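You operate a simulated robot arm through the tools that you are given. There is no shell and no other tool. Be economical: measure what you need, move in short steps, check, and stop when the job is done.

The job below is to be done with a simulated robot arm. You get a single attempt, and the scene is never put back.

Task
Set the border jig to Narrow and lay in the beige border.
Fine: red pin in that hole, grey fence against the pin, purple lever locked; border on the jig's bed.

Only the result counts: the job must be done as asked and must still hold three seconds after the hand-in. Knocking over, shifting, dropping, spilling or breaking anything else fails it.

Robot
A 7-joint arm with a fingered hand on a trunk, on a base that drives. Base frame: it is fixed to the floor where the robot stands at the start and does not move with it; the origin is under the middle of the robot, x ahead of it, y to its left, z up; the surface under the hand at the start is at about z = 0.88. Units: m, degrees, N and s.
With the tool pointing down near the work surface it reaches from about 0.18 to 0.64 m from the robot's upright axis, wherever it stands. Its first joint turns from -115.0 to 115.0 degrees. Places, roughly: Mid hole [0.6, -0.3, 0.9]; Narrow hole [0.6, -0.3, 0.9]; Wide hole [0.6, -0.2, 0.9]; bed of the border jig [0.5, -0.3, 0.9]; bore of the Narrow hole [0.6, -0.3, 0.9]; grey fence [0.6, -0.1, 1]; pin post [0.5, 0, 0.9]; purple lever [0.5, -0.2, 1]. Payload 3.1 kg.
The tool frame sits at the grasp point between the pads (the TCP): z along the fingers, y along the line on which they close. The tips reach 0.022 m beyond it. Largest opening 0.112 m; the body of the gripper starts 0.06 m behind the TCP. The gripper is a hand of 3 fingers: y runs from the thumb to the fingers, the wrist lies at [0, 0, -0.218] in the tool frame, and closing takes about 1.5 s.
Orientation is that of the tool frame in the base frame, as [roll, pitch, yaw] about the fixed x, y, z axes, in that order (R = Rz(yaw) Ry(pitch) Rx(roll)). With the fingers straight down and closing along the base's y, the tool's x points along the base's -x, its y along +y and its z along -z.

Tools
- The arm moves only by the tool send_rows. Its argument "deltas" is a list that holds one entry, the list of rows, each a list of 7 numbers: the shift along the tool's x, y, z in m, then the turn, a rotation vector about the tool's x, y, z in degrees, then the opening in per cent of the stroke, from 0 (shut) to 100 (fully open). In form: [[[tx, ty, tz, wx, wy, wz, fingers], ...]]. A call has 1 to 8 rows; each row is the pose to reach, as a shift and turn from the pose commanded when the call began, along the tool's axes at that moment. A row lasts 0.2 s, in which the tool goes at most 0.05 m and 8.6 degrees; a call with a longer step from one row to the next is refused whole, and so is a gripper value outside its range. Where a pose cannot be reached the arm comes as near as it can. A force on the tool above 90 N (or 10 N above the force at the start of the call, whichever is more), or a blocked arm, ends the call early, and 0.2 s more pass. Each finger travels about 0.108 m/s and halts on what it meets, pressing with about 32 N; the grip force reading is that of the motor and also rises with nothing between the fingers. The clock runs only during rows and for 0.2 s after the last one: add rows that repeat a pose to give the fingers time. The reply holds the time, the measured pose of the TCP, the force on the tool along the base axes, the opening and the grip force, in the units named above and with some noise, with the torque about the TCP (base axes, N m) and any sound that the robot's microphone picked up.
- Cameras (640 x 400 px; columns grow to the right, rows downward): "scene" is now at [0.02, 0.1365, 1.7284]; the picture's right is [-0.20, -0.98, 0.00], its down [-0.77, 0.16, -0.61] and it looks along [0.60, -0.12, -0.79] (base axes); focal length 284 px, centre (320, 200). "wrist" rides on the gripper at [0.066, 0.003, -0.08] in the tool frame; the picture's right is [-0.05, 1.00, 0.00], its down [-0.77, -0.04, -0.64] and it looks along [-0.64, -0.03, 0.77] (tool axes); focal length 275 px, centre (320, 200). There is no depth. A picture from a camera that has moved, and an enlarged one, comes with that camera's place and axes in the base frame and with its lens. The place of the scene camera against the robot may be out by one fixed shift of up to 0.025 m in any direction.
- camera(camera): a new picture of that camera. The clock stands still meanwhile.
- raise_lower(by): slides the trunk up (or, below 0, down) by that many m; the arm and the scene camera ride with it, the base frame stays. It gives what a move gives, with no picture.
- base_move(legs): drives the robot by 1 to 6 legs, each [ahead, left, turn to the left] in m, m and degrees, along the robot's own axes; the way and the turn of a leg run together, so that a leg with both is an arc; at most 1.5 m and 180 degrees a leg. The arm and the cameras ride along, it lands a little off, and it stops where it bumps. It gives what a move gives.
- hand_shape(shape): the hand has 3 fingers and takes this shape, open, in about a second: jaw (thumb against the fingers, like two jaws); tri (thumb and two fingers); tip (a fingertip pinch); poke (one finger out to press); point (the index stretched); flat (the hand flat); cup (the hand cupped); fist (a fist). The gripper value then closes the fingers along that shape, each until it touches; the sizes above hold for jaw. It gives what a move gives, with no picture.
- pan_tilt(pan, tilt): turns the head with the scene camera to pan (to the left, within 155 degrees either way) and tilt (down, from -29 to 69), counted from straight ahead of the robot. It gives what a move gives.
- zoom(camera, box): a new picture of the part [left, top, right, bottom] of that camera's present view, enlarged. The clock stands still meanwhile.
- close_job(): hands the job in; it is judged then, once.

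Work in short steps. Places have to be worked out from the pictures, the camera data and where the tool is seen: move nearer, look again, correct. Check each grasp and each placing, and mend what went wrong. You have 120 turns and 90 pictures in all, those below and enlarged ones among them. Open the gripper and draw the arm clear of the work before you hand the job in, unless the task says otherwise; then end with one line.

The tools are called after ">>>" as name(argument=value, ...) on one line, values as JSON. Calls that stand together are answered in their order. send_rows: Moves the arm, as the interface text tells. Its arguments: {"type":"object","properties":{"deltas":{"type":"array","items":{"type":"array","items":{"type":"array","items":{"type":"number"}}}}},"required":["deltas"]} The other tools are called the same way: raise_lower (by) slides the trunk up or down; hand_shape (shape) gives the hand a shape; base_move (legs) drives the base; pan_tilt (pan, tilt) turns the head that bears the scene camera; camera (camera) takes a picture; zoom (camera, box) takes an enlarged picture of a part of a camera's view; close_job () hands the job in.

At the start:

```text
time_s: 0.0
ee_pos: [0.4201, 0.0179, 1.1655]
ee_rot: [-180.0, 0.0, -180.0]
wrist_force: [-0.7, -0.1, 0.3]
ft_torque: [0.0, 0.01, 0.02]
width: 0.1122
finger_force: 0.2
shape: jaw
trunk travel left (down, up): [-0.85, 0.14]
robot x, y, heading: [-0.001, -0.0022, 0.0]
head pan, tilt: [-11.8, 52.2]
```

scene: 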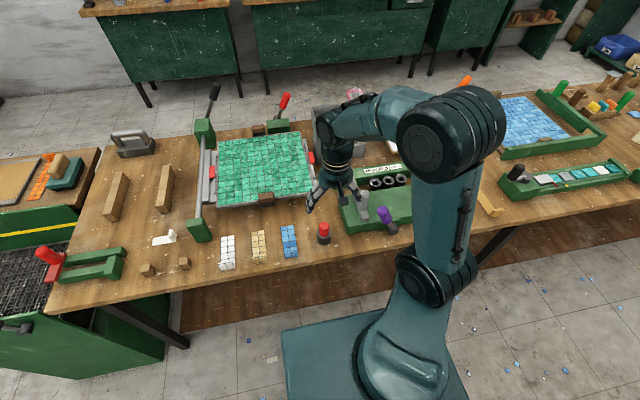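
wrist: 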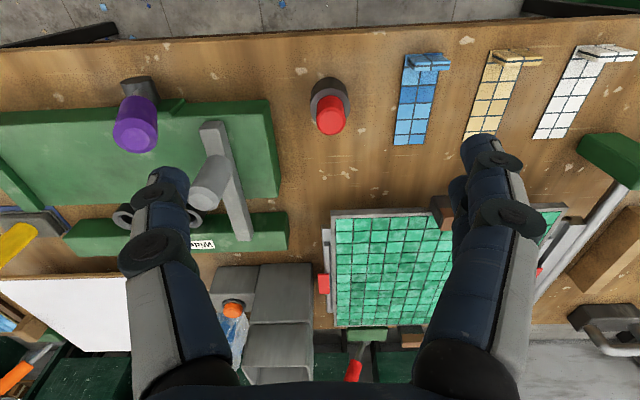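

I start by looking closer at the jig and the borders in both cameras.

>>> zoom(camera="scene", box=[200, 130, 440, 280])

>>> zoom(camera="wrist", box=[0, 40, 360, 265])

```text
2.67 times, centred on (320, 205) of scene
camera zoom: at [0.02, 0.1365, 1.7284], right [-0.2, -0.98, 0.0], down [-0.77, 0.16, -0.61], along [0.6, -0.12, -0.79], focal length 758 px, centre (320, 187)
```

zoom: 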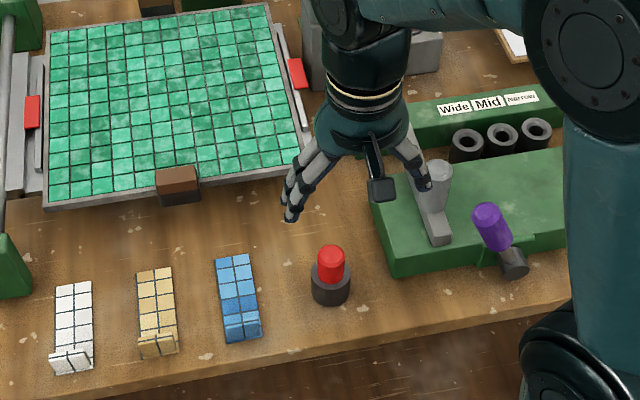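

```text
1.78 times, centred on (180, 152) of wrist
camera zoom: at [0.3541, 0.0203, 1.2463], right [0.05, 1.0, 0.0], down [0.77, -0.04, 0.64], along [0.64, -0.03, -0.77], focal length 489 px, centre (569, 284)
```

zoom: 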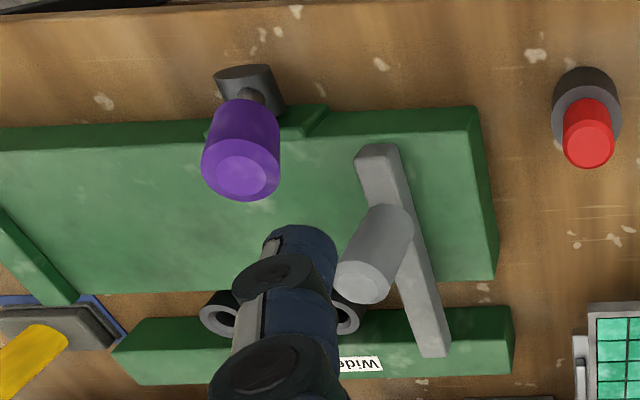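

Pin is near (0.47–0.5, 0.02). The fence is at the left end of the jig, with the holes behind it. I pull the hand back and right so the wrist camera views the jig unobstructed.

>>> send_rows(deltas=[[[0.025, -0.035, -0.005, 0, 0, 0, 100], [0.05, -0.07, -0.01, 0, 0, 0, 100], [0.075, -0.105, -0.015, 0, 0, 0, 100], [0.1, -0.14, -0.02, 0, 0, 0, 100], [0.12, -0.175, -0.025, 0, 0, 0, 100], [0.14, -0.21, -0.03, 0, 0, 0, 100], [0.15, -0.238, -0.03, 0, 0, 0, 100]]])

>>> camera(camera="wrist")

>>> camera(camera="scene")

```text
time_s: 1.6
ee_pos: [0.2681, -0.2211, 1.196]
ee_rot: [179.9, 0.0, -180.0]
wrist_force: [0.2, 0.4, 0.2]
ft_torque: [0.03, -0.01, 0.02]
width: 0.112
finger_force: 0.0
shape: jaw
trunk travel left (down, up): [-0.85, 0.14]
robot x, y, heading: [-0.0012, -0.0012, -0.2]
head pan, tilt: [-11.8, 52.2]
```

```text
85 pictures are left
camera wrist: at [0.2018, -0.2191, 1.2755], right [0.05, 1.0, 0.0], down [0.77, -0.04, 0.64], along [0.64, -0.03, -0.77], focal length 275 px, centre (320, 200)
```

wrist: 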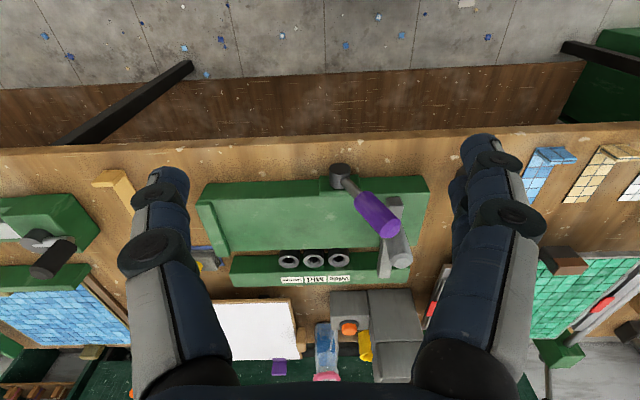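

```text
84 pictures are left
camera scene: at [0.0197, 0.1355, 1.7285], right [-0.2, -0.98, 0.0], down [-0.77, 0.16, -0.61], along [0.6, -0.12, -0.79], focal length 284 px, centre (320, 200)
```

scene: 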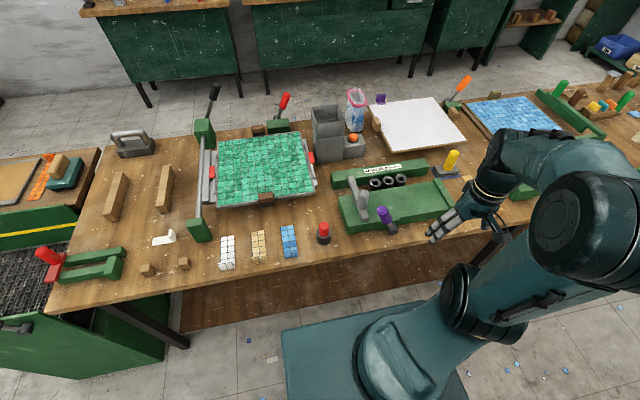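

>>> zoom(camera="wrist", box=[180, 150, 440, 300])

>>> zoom(camera="scene", box=[210, 150, 470, 280])

```text
2.46 times, centred on (310, 225) of wrist
camera zoom: at [0.2018, -0.2191, 1.2755], right [0.05, 1.0, 0.0], down [0.77, -0.04, 0.64], along [0.64, -0.03, -0.77], focal length 678 px, centre (345, 138)
```

zoom: 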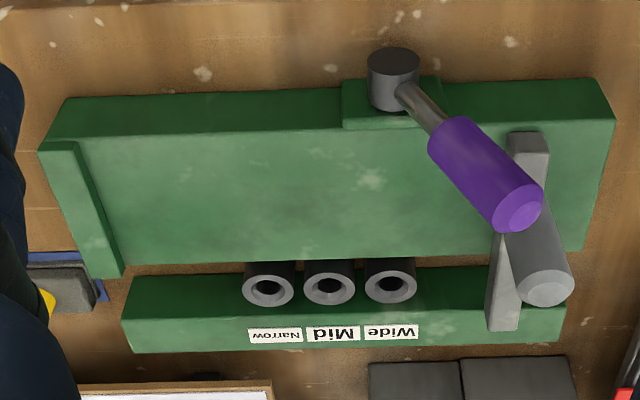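

```text
2.46 times, centred on (340, 215) of scene
camera zoom: at [0.0197, 0.1355, 1.7285], right [-0.2, -0.98, 0.0], down [-0.77, 0.16, -0.61], along [0.6, -0.12, -0.79], focal length 700 px, centre (271, 163)
```

zoom: 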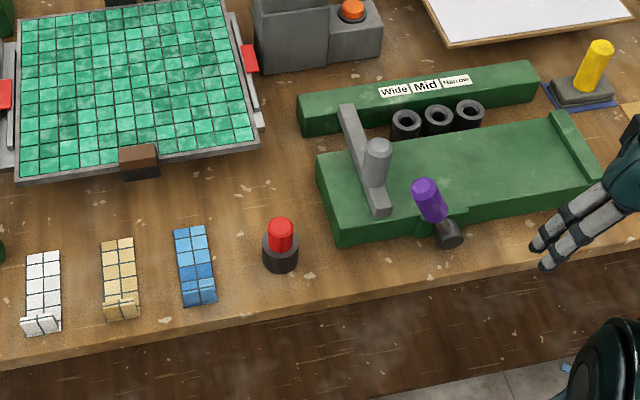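

Estimates: Narrow hole ≈ (0.643, −0.302), pin ≈ (0.468, 0.025). The hole is about 0.71 m from the axis, out of reach, so I drive right to get squarely in front and check clearance to the table.

>>> base_move(legs=[[0, -0.2, 0]])

>>> pan_tilt(pan=0, tilt=65)

>>> camera(camera="scene")

```text
time_s: 3.2
ee_pos: [0.269, -0.4207, 1.1965]
ee_rot: [179.9, 0.0, -180.0]
wrist_force: [0.4, -0.3, -0.6]
ft_torque: [0.01, 0.0, -0.01]
width: 0.112
finger_force: 0.0
shape: jaw
trunk travel left (down, up): [-0.85, 0.14]
robot x, y, heading: [0.0009, -0.2008, -0.0]
head pan, tilt: [-11.8, 52.2]
```

```text
time_s: 3.9
ee_pos: [0.2699, -0.419, 1.195]
ee_rot: [179.9, 0.0, 180.0]
wrist_force: [-0.2, -0.6, 0.2]
ft_torque: [0.02, 0.0, 0.01]
width: 0.1119
finger_force: 0.0
shape: jaw
trunk travel left (down, up): [-0.85, 0.14]
robot x, y, heading: [-0.0015, -0.1998, 0.0]
head pan, tilt: [0.0, 65.0]
```

```text
81 pictures are left
camera scene: at [0.0074, -0.0478, 1.7132], right [0.0, -1.0, 0.0], down [-0.91, 0.0, -0.42], along [0.42, 0.0, -0.91], focal length 284 px, centre (320, 200)
```

scene: 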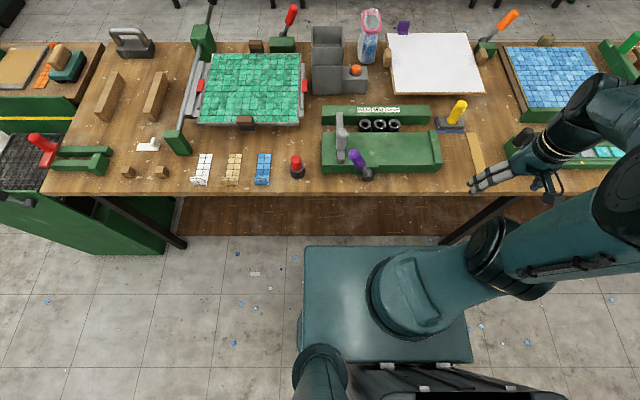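

There's ample clearance ahead. I drive 0.08 m forward, so that hole, pin and border are all in reach.

>>> base_move(legs=[[0.08, 0, 0]])

>>> zoom(camera="scene", box=[160, 80, 480, 280])

```text
time_s: 5.0
ee_pos: [0.3489, -0.4199, 1.1953]
ee_rot: [180.0, 0.0, -180.0]
wrist_force: [0.2, -0.4, 1.2]
ft_torque: [-0.01, 0.01, 0.06]
width: 0.1116
finger_force: 0.0
shape: jaw
trunk travel left (down, up): [-0.85, 0.14]
robot x, y, heading: [0.0781, -0.2016, -0.0]
head pan, tilt: [0.0, 65.0]
```

```text
2.00 times, centred on (320, 180) of scene
camera zoom: at [0.0867, -0.0476, 1.7132], right [0.0, -1.0, 0.0], down [-0.91, 0.0, -0.42], along [0.42, 0.0, -0.91], focal length 569 px, centre (320, 240)
```

zoom: 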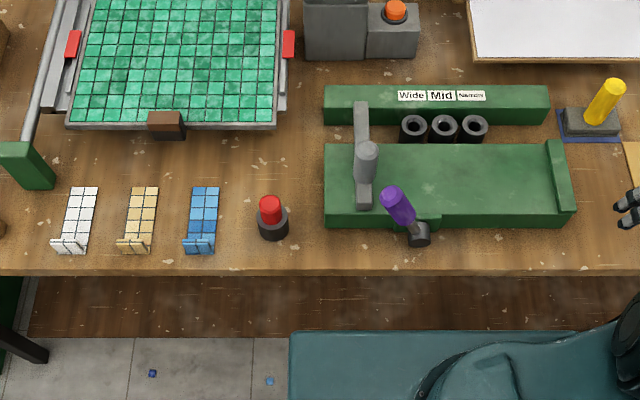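

Now I swing the hand over toward the pin for a close look.

>>> send_rows(deltas=[[[0, 0.045, 0, 0, 0, 0, 100], [0, 0.09, 0, 0, 0, 0, 100], [0, 0.135, 0, 0, 0, 0, 100], [0, 0.18, 0, 0, 0, 0, 100], [0, 0.225, 0, 0, 0, 0, 100], [0, 0.27, 0, 0, 0, 0, 100], [0, 0.315, 0, 0, 0, 0, 100], [0, 0.36, 0, 0, 0, 0, 100]]])

>>> send_rows(deltas=[[[0, 0.045, 0.02, 0, 0, 0, 100], [0, 0.08, 0.05, 0, 0, 0, 100], [0, 0.08, 0.065, 0, 0, 0, 100], [0, 0.08, 0.065, 0, 0, 0, 100]]])

>>> camera(camera="wrist")

```text
time_s: 6.8
ee_pos: [0.3488, -0.0581, 1.1966]
ee_rot: [-180.0, 0.0, -179.9]
wrist_force: [0.2, 0.0, -0.8]
ft_torque: [-0.04, -0.01, 0.0]
width: 0.112
finger_force: 0.1
shape: jaw
trunk travel left (down, up): [-0.85, 0.14]
robot x, y, heading: [0.0788, -0.1982, 0.1]
head pan, tilt: [0.0, 65.0]
```

```text
time_s: 7.8
ee_pos: [0.3477, 0.0226, 1.1292]
ee_rot: [-179.9, 0.0, -179.9]
wrist_force: [-0.5, 0.8, 0.6]
ft_torque: [-0.03, 0.0, 0.0]
width: 0.1117
finger_force: 0.1
shape: jaw
trunk travel left (down, up): [-0.85, 0.14]
robot x, y, heading: [0.0776, -0.1971, 0.1]
head pan, tilt: [0.0, 65.0]
```

```text
79 pictures are left
camera wrist: at [0.2816, 0.0247, 1.2088], right [0.05, 1.0, 0.0], down [0.77, -0.03, 0.64], along [0.64, -0.03, -0.77], focal length 275 px, centre (320, 200)
```

wrist: 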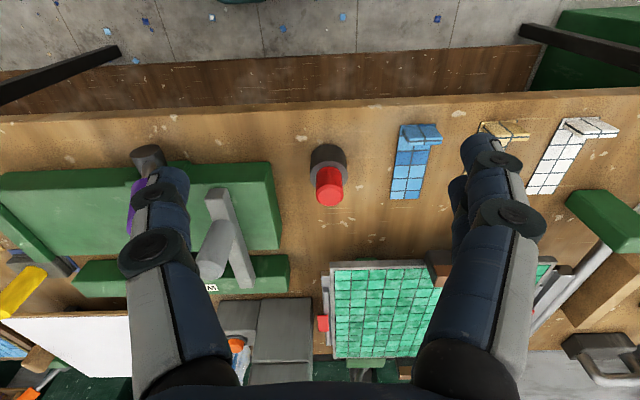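

>>> zoom(camera="wrist", box=[270, 120, 400, 220])

```text
4.00 times, centred on (335, 170) of wrist
camera zoom: at [0.2816, 0.0247, 1.2088], right [0.05, 1.0, 0.0], down [0.77, -0.03, 0.64], along [0.64, -0.03, -0.77], focal length 1101 px, centre (260, 320)
```

zoom: 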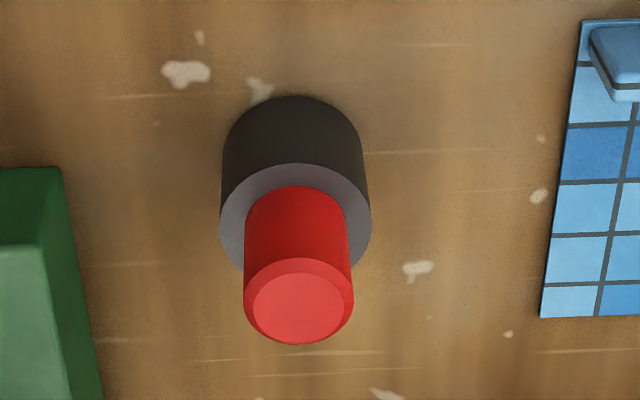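

Pin top centre ≈ (0.493, 0.026, 0.945), post top ≈ 0.905. I move above it with an open hand, then check.

>>> send_rows(deltas=[[[-0.04, 0.001, 0.02, 0, 0, 0, 100], [-0.08, 0.002, 0.04, 0, 0, 0, 100], [-0.12, 0.004, 0.065, 0, 0, 0, 100], [-0.145, 0.004, 0.1, 0, 0, 0, 100], [-0.145, 0.004, 0.12, 0, 0, 0, 100], [-0.145, 0.004, 0.12, 0, 0, 0, 100]]])

>>> camera(camera="wrist")

>>> zoom(camera="scene", box=[220, 100, 380, 200])

```text
time_s: 9.2
ee_pos: [0.4922, 0.0256, 1.0084]
ee_rot: [179.9, -0.1, -180.0]
wrist_force: [1.2, -0.1, 0.6]
ft_torque: [0.0, -0.01, 0.01]
width: 0.1117
finger_force: 0.1
shape: jaw
trunk travel left (down, up): [-0.85, 0.14]
robot x, y, heading: [0.0778, -0.2004, 0.1]
head pan, tilt: [0.0, 65.0]
```

```text
77 pictures are left
camera wrist: at [0.4262, 0.0274, 1.0883], right [0.05, 1.0, 0.0], down [0.77, -0.04, 0.64], along [0.64, -0.03, -0.77], focal length 275 px, centre (320, 200)
```

wrist: 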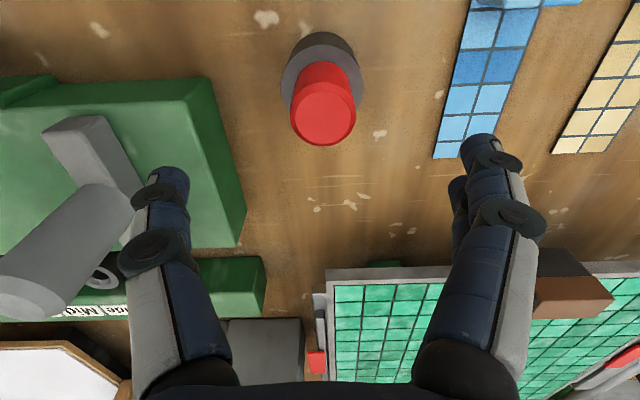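

```text
4.00 times, centred on (300, 150) of scene
camera zoom: at [0.0861, -0.0475, 1.7131], right [0.0, -1.0, 0.0], down [-0.91, 0.0, -0.42], along [0.42, 0.0, -0.91], focal length 1138 px, centre (400, 400)
```

zoom: 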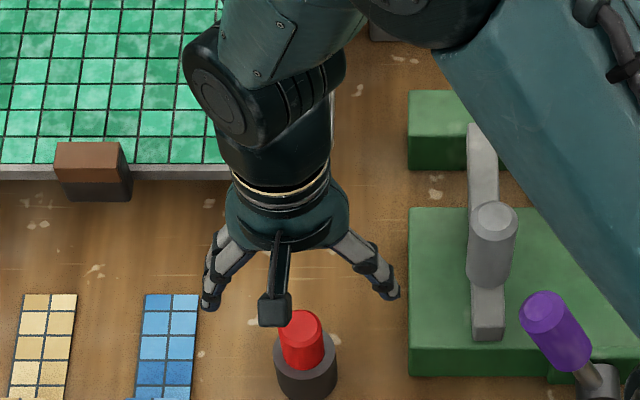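

The depth of the pin is still uncertain (x 0.47–0.49). I lower the open fingers so the pin head is at TCP height, then read the offset directly.

>>> send_rows(deltas=[[[0, 0, 0.02, 0, 0, 0, 100], [0, 0, 0.043, 0, 0, 0, 100], [0, 0, 0.043, 0, 0, 0, 100]]])

>>> camera(camera="wrist")

```text
time_s: 10.0
ee_pos: [0.4924, 0.0247, 0.9665]
ee_rot: [-179.9, 0.1, 180.0]
wrist_force: [-0.7, 0.7, 0.1]
ft_torque: [-0.02, 0.01, 0.01]
width: 0.1119
finger_force: 0.1
shape: jaw
trunk travel left (down, up): [-0.85, 0.14]
robot x, y, heading: [0.0762, -0.201, 0.1]
head pan, tilt: [0.0, 65.0]
```

```text
75 pictures are left
camera wrist: at [0.4264, 0.0269, 1.0467], right [0.05, 1.0, 0.0], down [0.77, -0.04, 0.64], along [0.64, -0.03, -0.77], focal length 275 px, centre (320, 200)
```

wrist: 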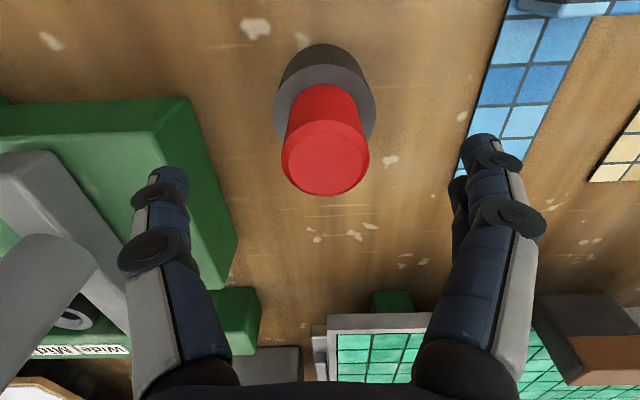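

Two views at the same x give pin ≈ (0.475, 0.027), top ≈ 0.965, post top ≈ 0.906. I shift back 16 mm, go down to z ≈ 0.937 and look.

>>> send_rows(deltas=[[[0.016, 0.002, 0.0, 0, 0, 0, 100], [0.016, 0.002, 0.015, 0, 0, 0, 100], [0.016, 0.002, 0.029, 0, 0, 0, 100], [0.016, 0.002, 0.029, 0, 0, 0, 100]]])

>>> camera(camera="wrist")

>>> zoom(camera="scene", box=[220, 100, 380, 200])

```text
time_s: 11.0
ee_pos: [0.4772, 0.0267, 0.9387]
ee_rot: [-180.0, 0.0, 179.9]
wrist_force: [0.0, 0.1, -0.5]
ft_torque: [0.0, 0.0, 0.02]
width: 0.112
finger_force: 0.1
shape: jaw
trunk travel left (down, up): [-0.85, 0.14]
robot x, y, heading: [0.0767, -0.1974, 0.2]
head pan, tilt: [0.0, 65.0]
```

```text
74 pictures are left
camera wrist: at [0.4098, 0.0291, 1.0192], right [0.05, 1.0, 0.0], down [0.77, -0.04, 0.64], along [0.64, -0.03, -0.77], focal length 275 px, centre (320, 200)
```

wrist: 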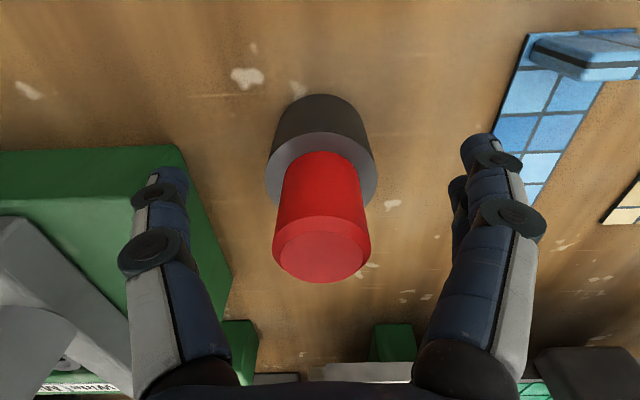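

```text
4.00 times, centred on (300, 150) of scene
camera zoom: at [0.0856, -0.0475, 1.7132], right [0.0, -1.0, 0.0], down [-0.91, 0.0, -0.42], along [0.42, 0.0, -0.91], focal length 1138 px, centre (400, 400)
```

zoom: 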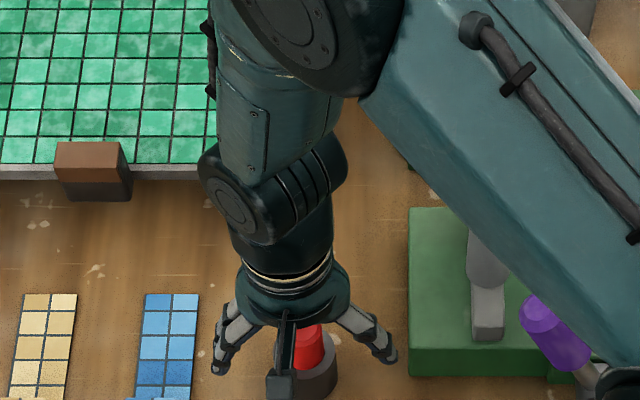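

The pin lies between the fingers, x ≈ 0.478. Closing on it.

>>> send_rows(deltas=[[[0, 0, 0, 0, 0, 0, 50], [0, 0, 0, 0, 0, 0, 20], [0, 0, 0, 0, 0, 0, 0], [0, 0, 0, 0, 0, 0, 0], [0, 0, 0, 0, 0, 0, 0], [0, 0, 0, 0, 0, 0, 0], [0, 0, 0, 0, 0, 0, 0], [0, 0, 0, 0, 0, 0, 0]]])

>>> camera(camera="wrist")

```text
time_s: 12.8
ee_pos: [0.4759, 0.027, 0.9385]
ee_rot: [180.0, 0.1, -180.0]
wrist_force: [-0.5, 0.6, 0.2]
ft_torque: [-0.04, 0.02, 0.01]
width: 0.028
finger_force: 32.2
shape: jaw
trunk travel left (down, up): [-0.85, 0.14]
robot x, y, heading: [0.0782, -0.1979, 0.3]
head pan, tilt: [0.0, 65.0]
```

```text
72 pictures are left
camera wrist: at [0.41, 0.0293, 1.0192], right [0.05, 1.0, 0.0], down [0.77, -0.04, 0.64], along [0.64, -0.03, -0.77], focal length 275 px, centre (320, 200)
```

wrist: 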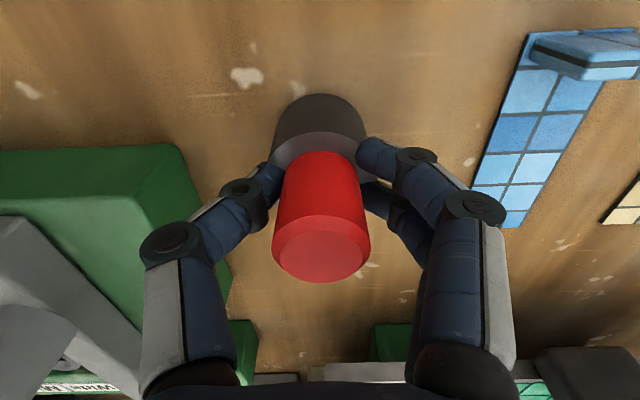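

Gripped (width 28 mm, 32 N). I lift straight up and look at the pin's length.

>>> send_rows(deltas=[[[0, 0, -0.02, 0, 0, 0, 0], [0, 0, -0.05, 0, 0, 0, 0], [0, 0, -0.09, 0, 0, 0, 0], [0, 0, -0.13, 0, 0, 0, 0], [0, 0, -0.13, 0, 0, 0, 0]]])

>>> camera(camera="wrist")

>>> camera(camera="scene")

```text
time_s: 14.0
ee_pos: [0.4768, 0.0274, 1.0694]
ee_rot: [-179.8, -0.1, 180.0]
wrist_force: [0.3, -0.4, -1.4]
ft_torque: [0.0, 0.02, 0.03]
width: 0.0237
finger_force: 32.3
shape: jaw
trunk travel left (down, up): [-0.85, 0.14]
robot x, y, heading: [0.0786, -0.2012, 0.0]
head pan, tilt: [0.0, 65.0]
```

```text
71 pictures are left
camera wrist: at [0.4103, 0.0302, 1.1491], right [0.05, 1.0, 0.0], down [0.77, -0.03, 0.64], along [0.63, -0.03, -0.77], focal length 275 px, centre (320, 200)
```

wrist: 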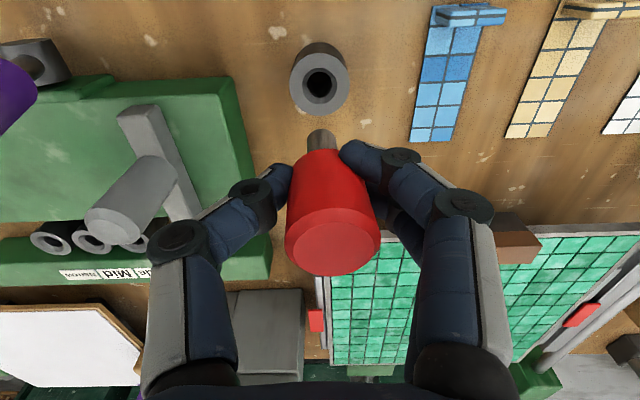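

```text
70 pictures are left
camera scene: at [0.0871, -0.0468, 1.7131], right [0.0, -1.0, 0.0], down [-0.91, 0.0, -0.42], along [0.42, 0.0, -0.91], focal length 284 px, centre (320, 200)
```

scene: 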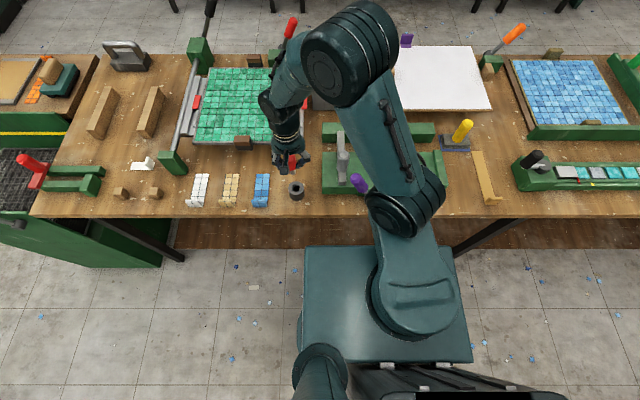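

>>> zoom(camera="wrist", box=[240, 20, 432, 290])

>>> zoom(camera="scene", box=[250, 130, 330, 210])

```text
1.48 times, centred on (336, 155) of wrist
camera zoom: at [0.4103, 0.0302, 1.1491], right [0.05, 1.0, 0.0], down [0.77, -0.03, 0.64], along [0.63, -0.03, -0.77], focal length 408 px, centre (296, 267)
```

zoom: 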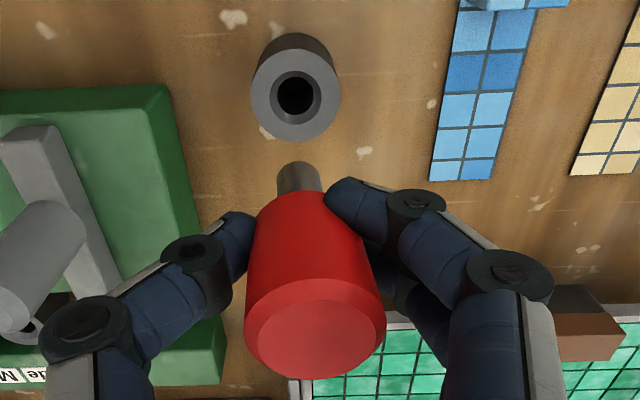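

```text
5.00 times, centred on (290, 170) of scene
camera zoom: at [0.0871, -0.0468, 1.7131], right [0.0, -1.0, 0.0], down [-0.91, 0.0, -0.42], along [0.42, 0.0, -0.91], focal length 1422 px, centre (470, 350)
```

zoom: 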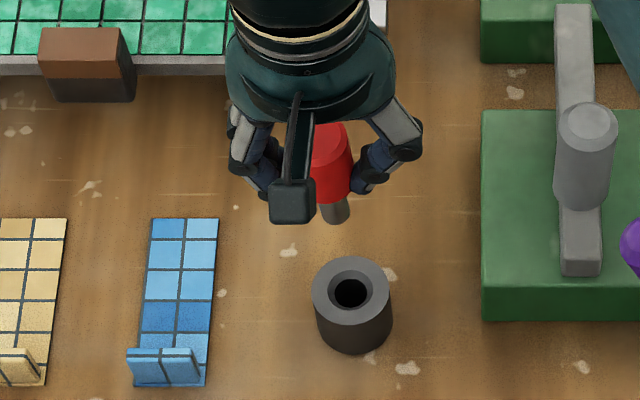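

Pin is held (about 2° lean, shank ends ≈ 0.056 below TCP). Narrow hole estimate ≈ (0.646, −0.305). I rise and carry the pin over, staying above the fence knob and lever.

>>> send_rows(deltas=[[[0, 0, -0.04, 0, 0, 0, 0], [0, 0, -0.06, 0, 0, 0, 0], [-0.01, -0.045, -0.06, 0, 0, 0, 0], [-0.02, -0.09, -0.06, 0, 0, 0, 0], [-0.03, -0.135, -0.06, 0, 0, 0, 0], [-0.04, -0.18, -0.06, 0, 0, 0, 0], [-0.05, -0.225, -0.06, 0, 0, 0, 0], [-0.06, -0.27, -0.06, 0, 0, 0, 0]]])

>>> send_rows(deltas=[[[-0.02, -0.04, 0, 0, 0, 0, 0], [-0.05, -0.06, 0, 0, 0, 0, 0], [-0.06, -0.062, 0, 0, 0, 0, 0], [-0.06, -0.062, 0, 0, 0, 0, 0]]])

>>> camera(camera="wrist")

```text
time_s: 15.8
ee_pos: [0.5383, -0.2476, 1.1297]
ee_rot: [179.8, 0.0, -180.0]
wrist_force: [-1.0, -0.4, -0.9]
ft_torque: [-0.01, -0.03, -0.05]
width: 0.0234
finger_force: 32.4
shape: jaw
trunk travel left (down, up): [-0.85, 0.14]
robot x, y, heading: [0.079, -0.2015, -0.1]
head pan, tilt: [0.0, 65.0]
```

```text
time_s: 16.8
ee_pos: [0.5982, -0.3074, 1.1303]
ee_rot: [-180.0, 0.0, -180.0]
wrist_force: [0.6, -0.8, -1.4]
ft_torque: [0.02, 0.01, -0.02]
width: 0.0234
finger_force: 32.1
shape: jaw
trunk travel left (down, up): [-0.85, 0.14]
robot x, y, heading: [0.0774, -0.1998, -0.0]
head pan, tilt: [0.0, 65.0]
```

```text
67 pictures are left
camera wrist: at [0.5311, -0.3043, 1.2101], right [0.05, 1.0, 0.0], down [0.77, -0.04, 0.64], along [0.63, -0.03, -0.77], focal length 275 px, centre (320, 200)
```

wrist: 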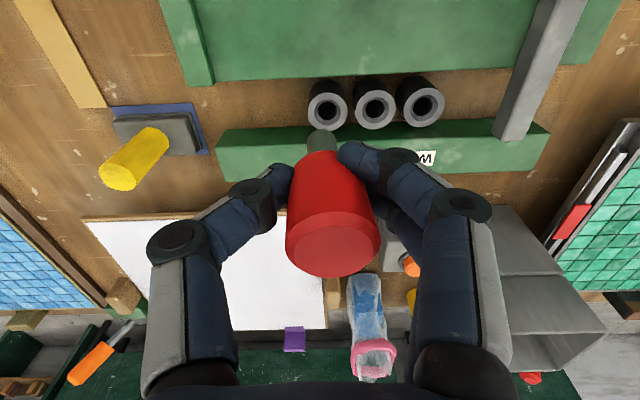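

Narrow ring seen at ≈ (0.646, −0.302); the pin seems to sit a few mm forward of the TCP. I move over and lower so the shank is just above the ring, then compare directly.

>>> send_rows(deltas=[[[-0.02, 0.002, 0.02, 0, 0, 0, 0], [-0.036, 0.004, 0.05, 0, 0, 0, 0], [-0.036, 0.004, 0.08, 0, 0, 0, 0], [-0.036, 0.004, 0.105, 0, 0, 0, 0], [-0.036, 0.004, 0.105, 0, 0, 0, 0]]])

>>> camera(camera="wrist")

>>> zoom(camera="scene", box=[310, 90, 470, 190])

```text
time_s: 18.0
ee_pos: [0.6328, -0.3008, 1.0248]
ee_rot: [179.9, -0.1, 179.9]
wrist_force: [0.4, -0.4, -1.0]
ft_torque: [-0.02, -0.03, 0.01]
width: 0.0235
finger_force: 31.7
shape: jaw
trunk travel left (down, up): [-0.85, 0.14]
robot x, y, heading: [0.0785, -0.2001, 0.1]
head pan, tilt: [0.0, 65.0]
```

```text
66 pictures are left
camera wrist: at [0.5664, -0.2979, 1.1048], right [0.05, 1.0, 0.0], down [0.77, -0.04, 0.64], along [0.64, -0.03, -0.77], focal length 275 px, centre (320, 200)
```

wrist: 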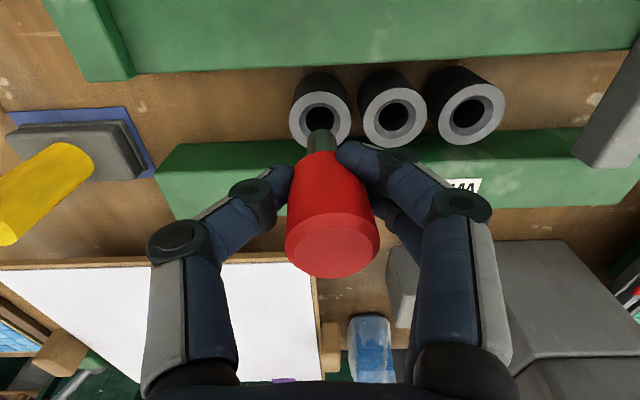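

```text
4.00 times, centred on (390, 140) of scene
camera zoom: at [0.0857, -0.0475, 1.7132], right [0.0, -1.0, 0.0], down [-0.91, 0.0, -0.42], along [0.42, 0.0, -0.91], focal length 1138 px, centre (40, 440)
```

zoom: 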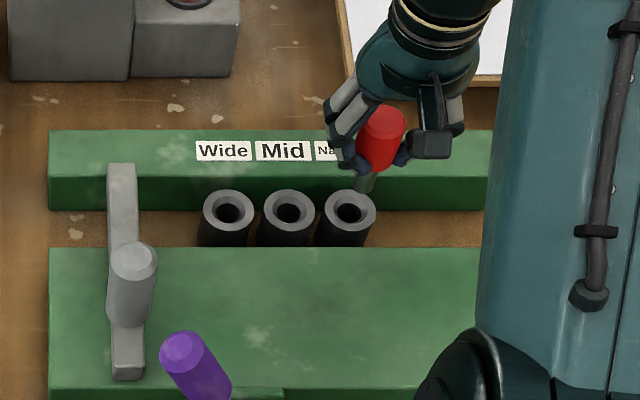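

Laterally the ring is aligned with the shank; fore-aft needs a closer look. I lower 20 mm more and zoom.

>>> send_rows(deltas=[[[0, 0, 0.01, 0, 0, 0, 0], [0, 0, 0.02, 0, 0, 0, 0], [0, 0, 0.02, 0, 0, 0, 0]]])

>>> zoom(camera="wrist", box=[240, 80, 400, 280])

>>> zoom(camera="scene", box=[360, 100, 440, 160])

```text
time_s: 18.8
ee_pos: [0.6342, -0.3011, 1.0042]
ee_rot: [180.0, 0.0, -179.9]
wrist_force: [-0.6, -0.3, -1.6]
ft_torque: [0.01, -0.03, 0.02]
width: 0.0234
finger_force: 32.5
shape: jaw
trunk travel left (down, up): [-0.85, 0.14]
robot x, y, heading: [0.0744, -0.2004, -0.1]
head pan, tilt: [0.0, 65.0]
```

```text
2.00 times, centred on (320, 180) of wrist
camera zoom: at [0.567, -0.2987, 1.0839], right [0.05, 1.0, 0.0], down [0.77, -0.04, 0.64], along [0.64, -0.03, -0.77], focal length 551 px, centre (320, 240)
```

zoom: 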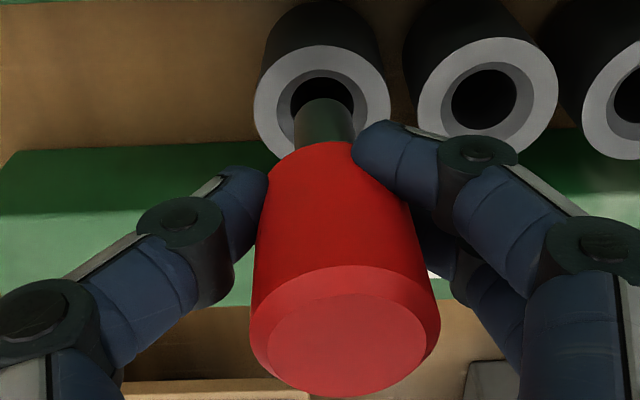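

```text
6.67 times, centred on (400, 130) of scene
camera zoom: at [0.0862, -0.0475, 1.7132], right [0.0, -1.0, 0.0], down [-0.91, 0.0, -0.42], along [0.42, 0.0, -0.91], focal length 1896 px, centre (-213, 667)
```

zoom: 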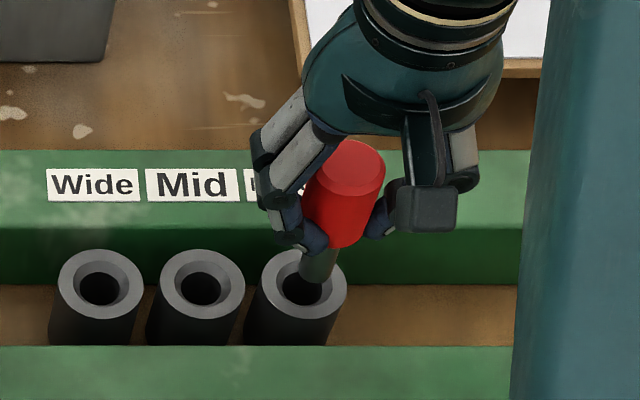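

Shank is ~10–15 mm above the ring and nearly over it; ring centre seems ~3 mm further in x. I shift 3 mm forward and lower 10 mm.

>>> send_rows(deltas=[[[-0.003, 0, 0.0, 0, 0, 0, 0], [-0.003, 0, 0.005, 0, 0, 0, 0], [-0.003, 0, 0.01, 0, 0, 0, 0], [-0.003, 0, 0.01, 0, 0, 0, 0]]])

>>> zoom(camera="wrist", box=[240, 80, 400, 280])

>>> zoom(camera="scene", box=[360, 100, 440, 160])

```text
time_s: 19.8
ee_pos: [0.6349, -0.3015, 0.9943]
ee_rot: [-180.0, 0.0, -180.0]
wrist_force: [-0.1, 0.7, -2.2]
ft_torque: [-0.02, -0.02, 0.01]
width: 0.0234
finger_force: 31.6
shape: jaw
trunk travel left (down, up): [-0.85, 0.14]
robot x, y, heading: [0.0804, -0.1969, -0.2]
head pan, tilt: [0.0, 65.0]
```

```text
2.00 times, centred on (320, 180) of wrist
camera zoom: at [0.5694, -0.299, 1.0739], right [0.05, 1.0, 0.0], down [0.77, -0.04, 0.64], along [0.63, -0.03, -0.77], focal length 551 px, centre (320, 240)
```

zoom: 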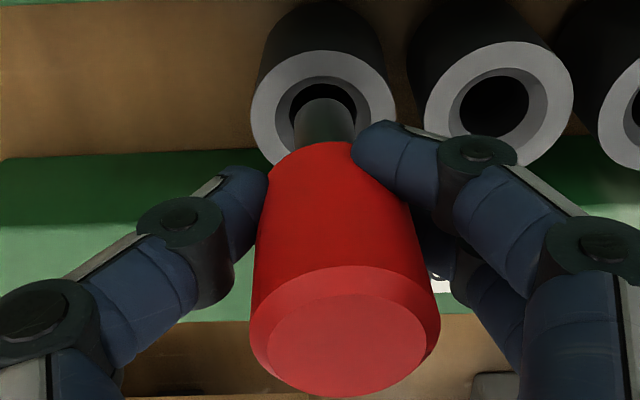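

```text
6.67 times, centred on (400, 130) of scene
camera zoom: at [0.0862, -0.0475, 1.7132], right [0.0, -1.0, 0.0], down [-0.91, 0.0, -0.42], along [0.42, 0.0, -0.91], focal length 1896 px, centre (-213, 667)
```

zoom: 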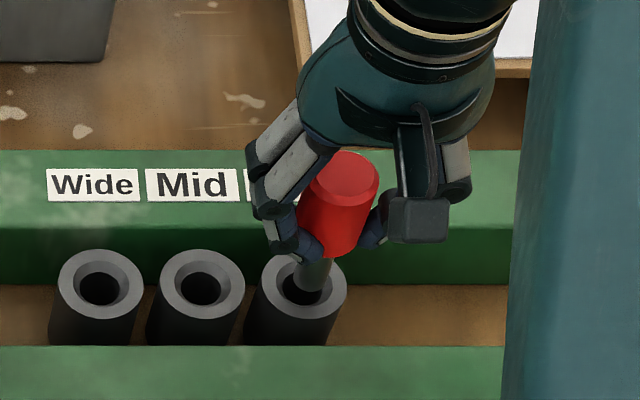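

The shank end appears over the bore. Lower another 10 mm, watching force.

>>> send_rows(deltas=[[[0, 0, 0.004, 0, 0, 0, 0], [0, 0, 0.008, 0, 0, 0, 0], [0, 0, 0.012, 0, 0, 0, 0], [0, 0, 0.012, 0, 0, 0, 0]]])

>>> zoom(camera="wrist", box=[240, 80, 400, 280])

>>> zoom(camera="scene", box=[360, 100, 440, 160])

```text
time_s: 20.8
ee_pos: [0.6364, -0.3004, 0.9816]
ee_rot: [180.0, -0.1, -179.9]
wrist_force: [0.5, -0.6, 0.1]
ft_torque: [0.01, -0.03, -0.02]
width: 0.0233
finger_force: 32.1
shape: jaw
trunk travel left (down, up): [-0.85, 0.14]
robot x, y, heading: [0.0779, -0.1938, 0.1]
head pan, tilt: [0.0, 65.0]
```

```text
2.00 times, centred on (320, 180) of wrist
camera zoom: at [0.5692, -0.2988, 1.0614], right [0.05, 1.0, 0.0], down [0.77, -0.04, 0.64], along [0.64, -0.03, -0.77], focal length 551 px, centre (320, 240)
```

zoom: 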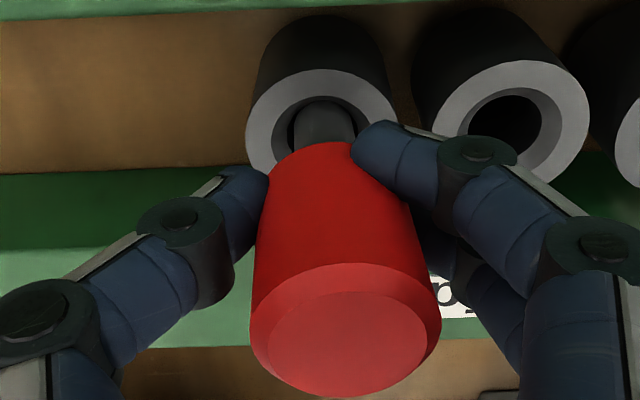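

```text
6.67 times, centred on (400, 130) of scene
camera zoom: at [0.0862, -0.0475, 1.7132], right [0.0, -1.0, 0.0], down [-0.91, 0.0, -0.42], along [0.42, 0.0, -0.91], focal length 1896 px, centre (-213, 667)
```

zoom: 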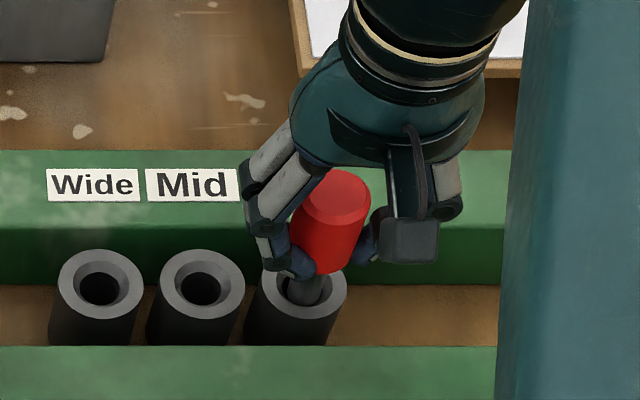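

The shank is entering the bore with no force. Continue down.

>>> send_rows(deltas=[[[0, 0, 0.004, 0, 0, 0, 0], [0, 0, 0.008, 0, 0, 0, 0], [0, 0, 0.012, 0, 0, 0, 0], [0, 0, 0.012, 0, 0, 0, 0]]])

>>> zoom(camera="wrist", box=[240, 80, 400, 280])

>>> zoom(camera="scene", box=[360, 100, 440, 160])

```text
time_s: 21.8
ee_pos: [0.6359, -0.3008, 0.9702]
ee_rot: [180.0, 0.0, 180.0]
wrist_force: [1.9, 0.0, -0.2]
ft_torque: [-0.02, -0.06, 0.03]
width: 0.0236
finger_force: 32.7
shape: jaw
trunk travel left (down, up): [-0.85, 0.14]
robot x, y, heading: [0.0797, -0.2007, -0.1]
head pan, tilt: [0.0, 65.0]
```

```text
2.00 times, centred on (320, 180) of wrist
camera zoom: at [0.5699, -0.2991, 1.0501], right [0.05, 1.0, 0.0], down [0.77, -0.04, 0.64], along [0.64, -0.03, -0.77], focal length 551 px, centre (320, 240)
```

zoom: 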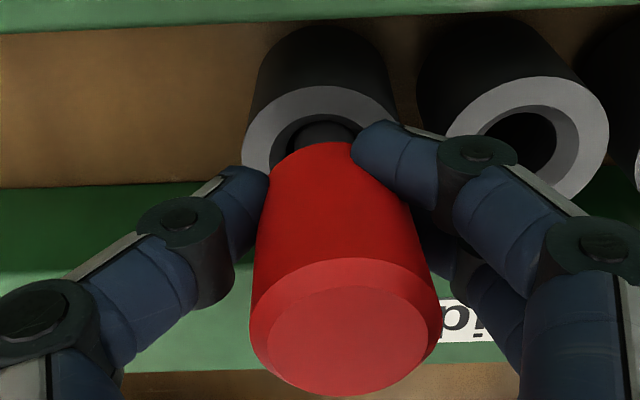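

```text
6.67 times, centred on (400, 130) of scene
camera zoom: at [0.0866, -0.0475, 1.7132], right [0.0, -1.0, 0.0], down [-0.91, 0.0, -0.42], along [0.42, 0.0, -0.91], focal length 1896 px, centre (-213, 667)
```

zoom: 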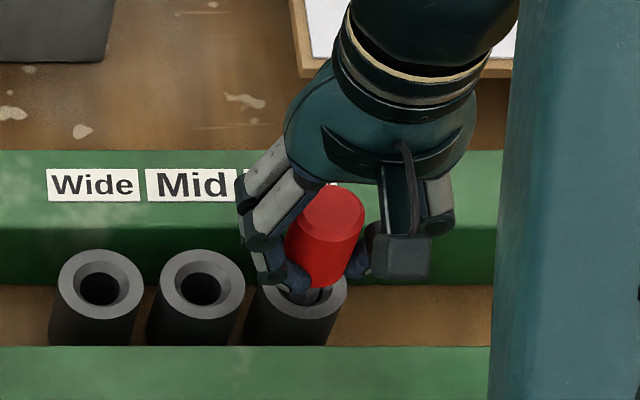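

Going in well. Next 6 mm, reading the force.

>>> send_rows(deltas=[[[0, 0, 0.003, 0, 0, 0, 0], [0, 0, 0.006, 0, 0, 0, 0], [0, 0, 0.006, 0, 0, 0, 0]]])

>>> zoom(camera="wrist", box=[240, 80, 400, 280])

```text
time_s: 22.6
ee_pos: [0.6366, -0.303, 0.9633]
ee_rot: [-180.0, 0.0, 179.9]
wrist_force: [2.3, 0.0, -0.2]
ft_torque: [-0.01, -0.1, 0.0]
width: 0.0233
finger_force: 31.6
shape: jaw
trunk travel left (down, up): [-0.85, 0.14]
robot x, y, heading: [0.0791, -0.1995, 0.2]
head pan, tilt: [0.0, 65.0]
```

```text
2.00 times, centred on (320, 180) of wrist
camera zoom: at [0.57, -0.2994, 1.0435], right [0.05, 1.0, 0.0], down [0.77, -0.04, 0.64], along [0.64, -0.03, -0.77], focal length 551 px, centre (320, 240)
```

zoom: 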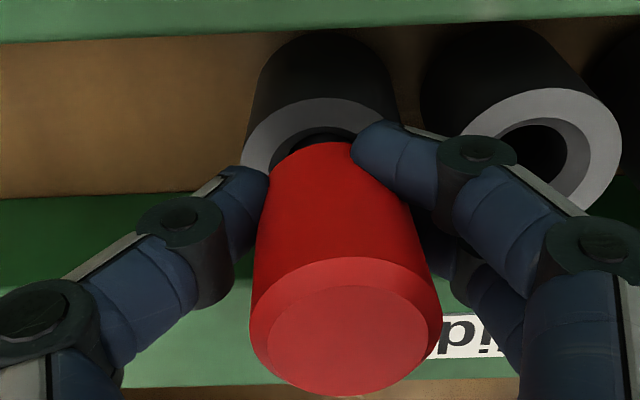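

A slight +x push and the ring nearly meets the head: about 5 mm to go. I ease 1 mm forward and continue down.

>>> send_rows(deltas=[[[-0.001, 0, 0.002, 0, 0, 0, 0], [-0.001, 0, 0.004, 0, 0, 0, 0], [-0.001, 0, 0.006, 0, 0, 0, 0], [-0.001, 0, 0.006, 0, 0, 0, 0]]])

>>> zoom(camera="wrist", box=[240, 80, 400, 280])

```text
time_s: 23.6
ee_pos: [0.6375, -0.3013, 0.9572]
ee_rot: [179.9, 0.1, -179.9]
wrist_force: [2.8, 0.7, -0.4]
ft_torque: [-0.03, -0.09, 0.0]
width: 0.0235
finger_force: 32.1
shape: jaw
trunk travel left (down, up): [-0.85, 0.14]
robot x, y, heading: [0.0791, -0.2018, -0.1]
head pan, tilt: [0.0, 65.0]
```

```text
2.00 times, centred on (320, 180) of wrist
camera zoom: at [0.5705, -0.2993, 1.0374], right [0.05, 1.0, 0.0], down [0.77, -0.04, 0.64], along [0.63, -0.03, -0.77], focal length 551 px, centre (320, 240)
```

zoom: 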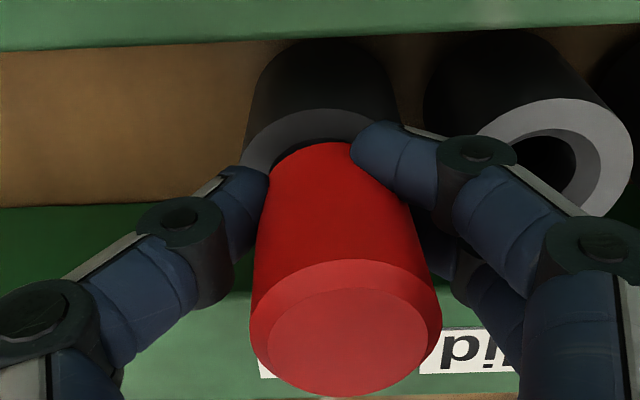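

>>> send_rows(deltas=[[[-0.001, 0, 0.002, 0, 0, 0, 0], [-0.001, 0, 0.004, 0, 0, 0, 0], [-0.001, 0, 0.005, 0, 0, 0, 0], [-0.001, 0, 0.005, 0, 0, 0, 0]]])

>>> zoom(camera="wrist", box=[240, 80, 400, 280])

>>> zoom(camera="scene", box=[360, 100, 440, 160])

```text
time_s: 24.6
ee_pos: [0.6378, -0.3003, 0.9522]
ee_rot: [-179.9, 0.0, -180.0]
wrist_force: [0.3, -0.2, -2.0]
ft_torque: [0.0, -0.01, 0.05]
width: 0.0237
finger_force: 31.5
shape: jaw
trunk travel left (down, up): [-0.85, 0.14]
robot x, y, heading: [0.0753, -0.2039, 0.3]
head pan, tilt: [0.0, 65.0]
```

```text
2.00 times, centred on (320, 180) of wrist
camera zoom: at [0.5714, -0.2987, 1.0325], right [0.05, 1.0, 0.0], down [0.77, -0.04, 0.64], along [0.63, -0.03, -0.77], focal length 551 px, centre (320, 240)
```

zoom: 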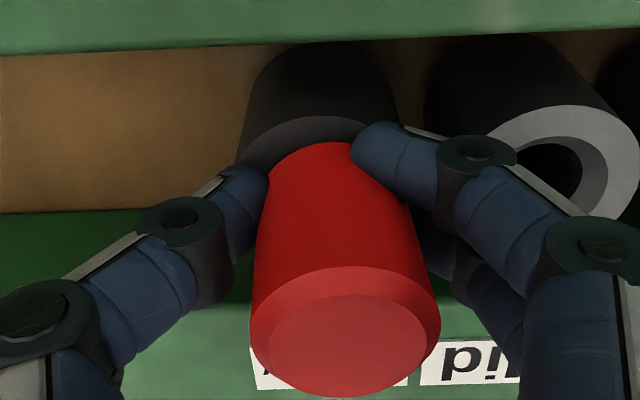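

```text
6.67 times, centred on (400, 130) of scene
camera zoom: at [0.0863, -0.0476, 1.7132], right [0.0, -1.0, 0.0], down [-0.91, 0.0, -0.42], along [0.42, 0.0, -0.91], focal length 1896 px, centre (-213, 667)
```

zoom: 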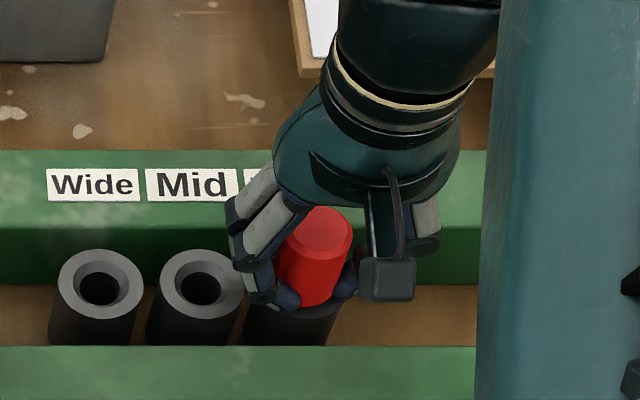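

Nearly seated. Push a further 3 mm to check for contact.

>>> send_rows(deltas=[[[0, 0, 0.0015, 0, 0, 0, 0], [0, 0, 0.003, 0, 0, 0, 0], [0, 0, 0.003, 0, 0, 0, 0]]])

>>> zoom(camera="wrist", box=[240, 80, 400, 280])

```text
time_s: 25.4
ee_pos: [0.639, -0.301, 0.9508]
ee_rot: [180.0, 0.0, -179.9]
wrist_force: [-0.1, 0.3, 0.4]
ft_torque: [0.04, 0.01, 0.03]
width: 0.0232
finger_force: 31.9
shape: jaw
trunk travel left (down, up): [-0.85, 0.14]
robot x, y, heading: [0.0789, -0.1965, -0.1]
head pan, tilt: [0.0, 65.0]
```

```text
2.00 times, centred on (320, 180) of wrist
camera zoom: at [0.5716, -0.2987, 1.0302], right [0.05, 1.0, 0.0], down [0.77, -0.04, 0.64], along [0.64, -0.03, -0.77], focal length 551 px, centre (320, 240)
```

zoom: 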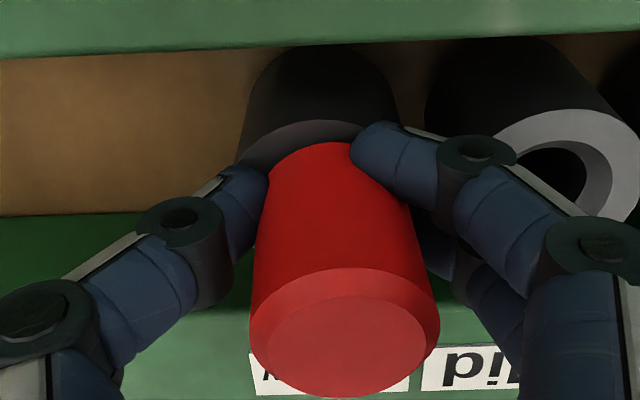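

Contact is just reached (stopped ~2 mm short, z force rising). Release the pin and look.

>>> send_rows(deltas=[[[0, 0, 0, 0, 0, 0, 25], [0, 0, 0, 0, 0, 0, 40], [0, 0, 0, 0, 0, 0, 60], [0, 0, 0, 0, 0, 0, 60], [0, 0, 0, 0, 0, 0, 60]]])

>>> camera(camera="wrist")

```text
time_s: 26.6
ee_pos: [0.6385, -0.3016, 0.9503]
ee_rot: [-179.9, 0.1, -179.9]
wrist_force: [1.4, -6.8, 6.1]
ft_torque: [0.02, -0.04, -0.04]
width: 0.0608
finger_force: 0.0
shape: jaw
trunk travel left (down, up): [-0.85, 0.14]
robot x, y, heading: [0.0784, -0.2026, 0.1]
head pan, tilt: [0.0, 65.0]
```

```text
51 pictures are left
camera wrist: at [0.5712, -0.3002, 1.0305], right [0.05, 1.0, 0.0], down [0.77, -0.04, 0.64], along [0.64, -0.03, -0.77], focal length 275 px, centre (320, 200)
```

wrist: 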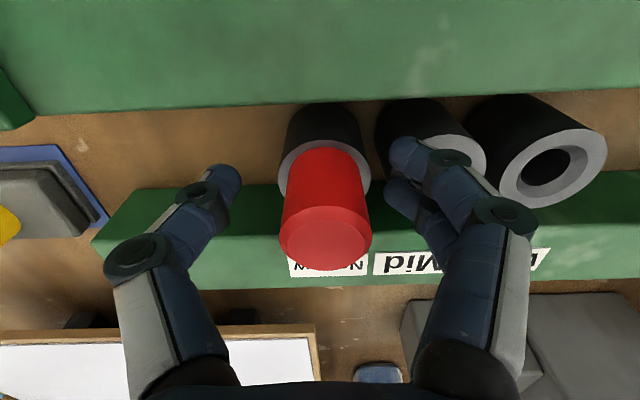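

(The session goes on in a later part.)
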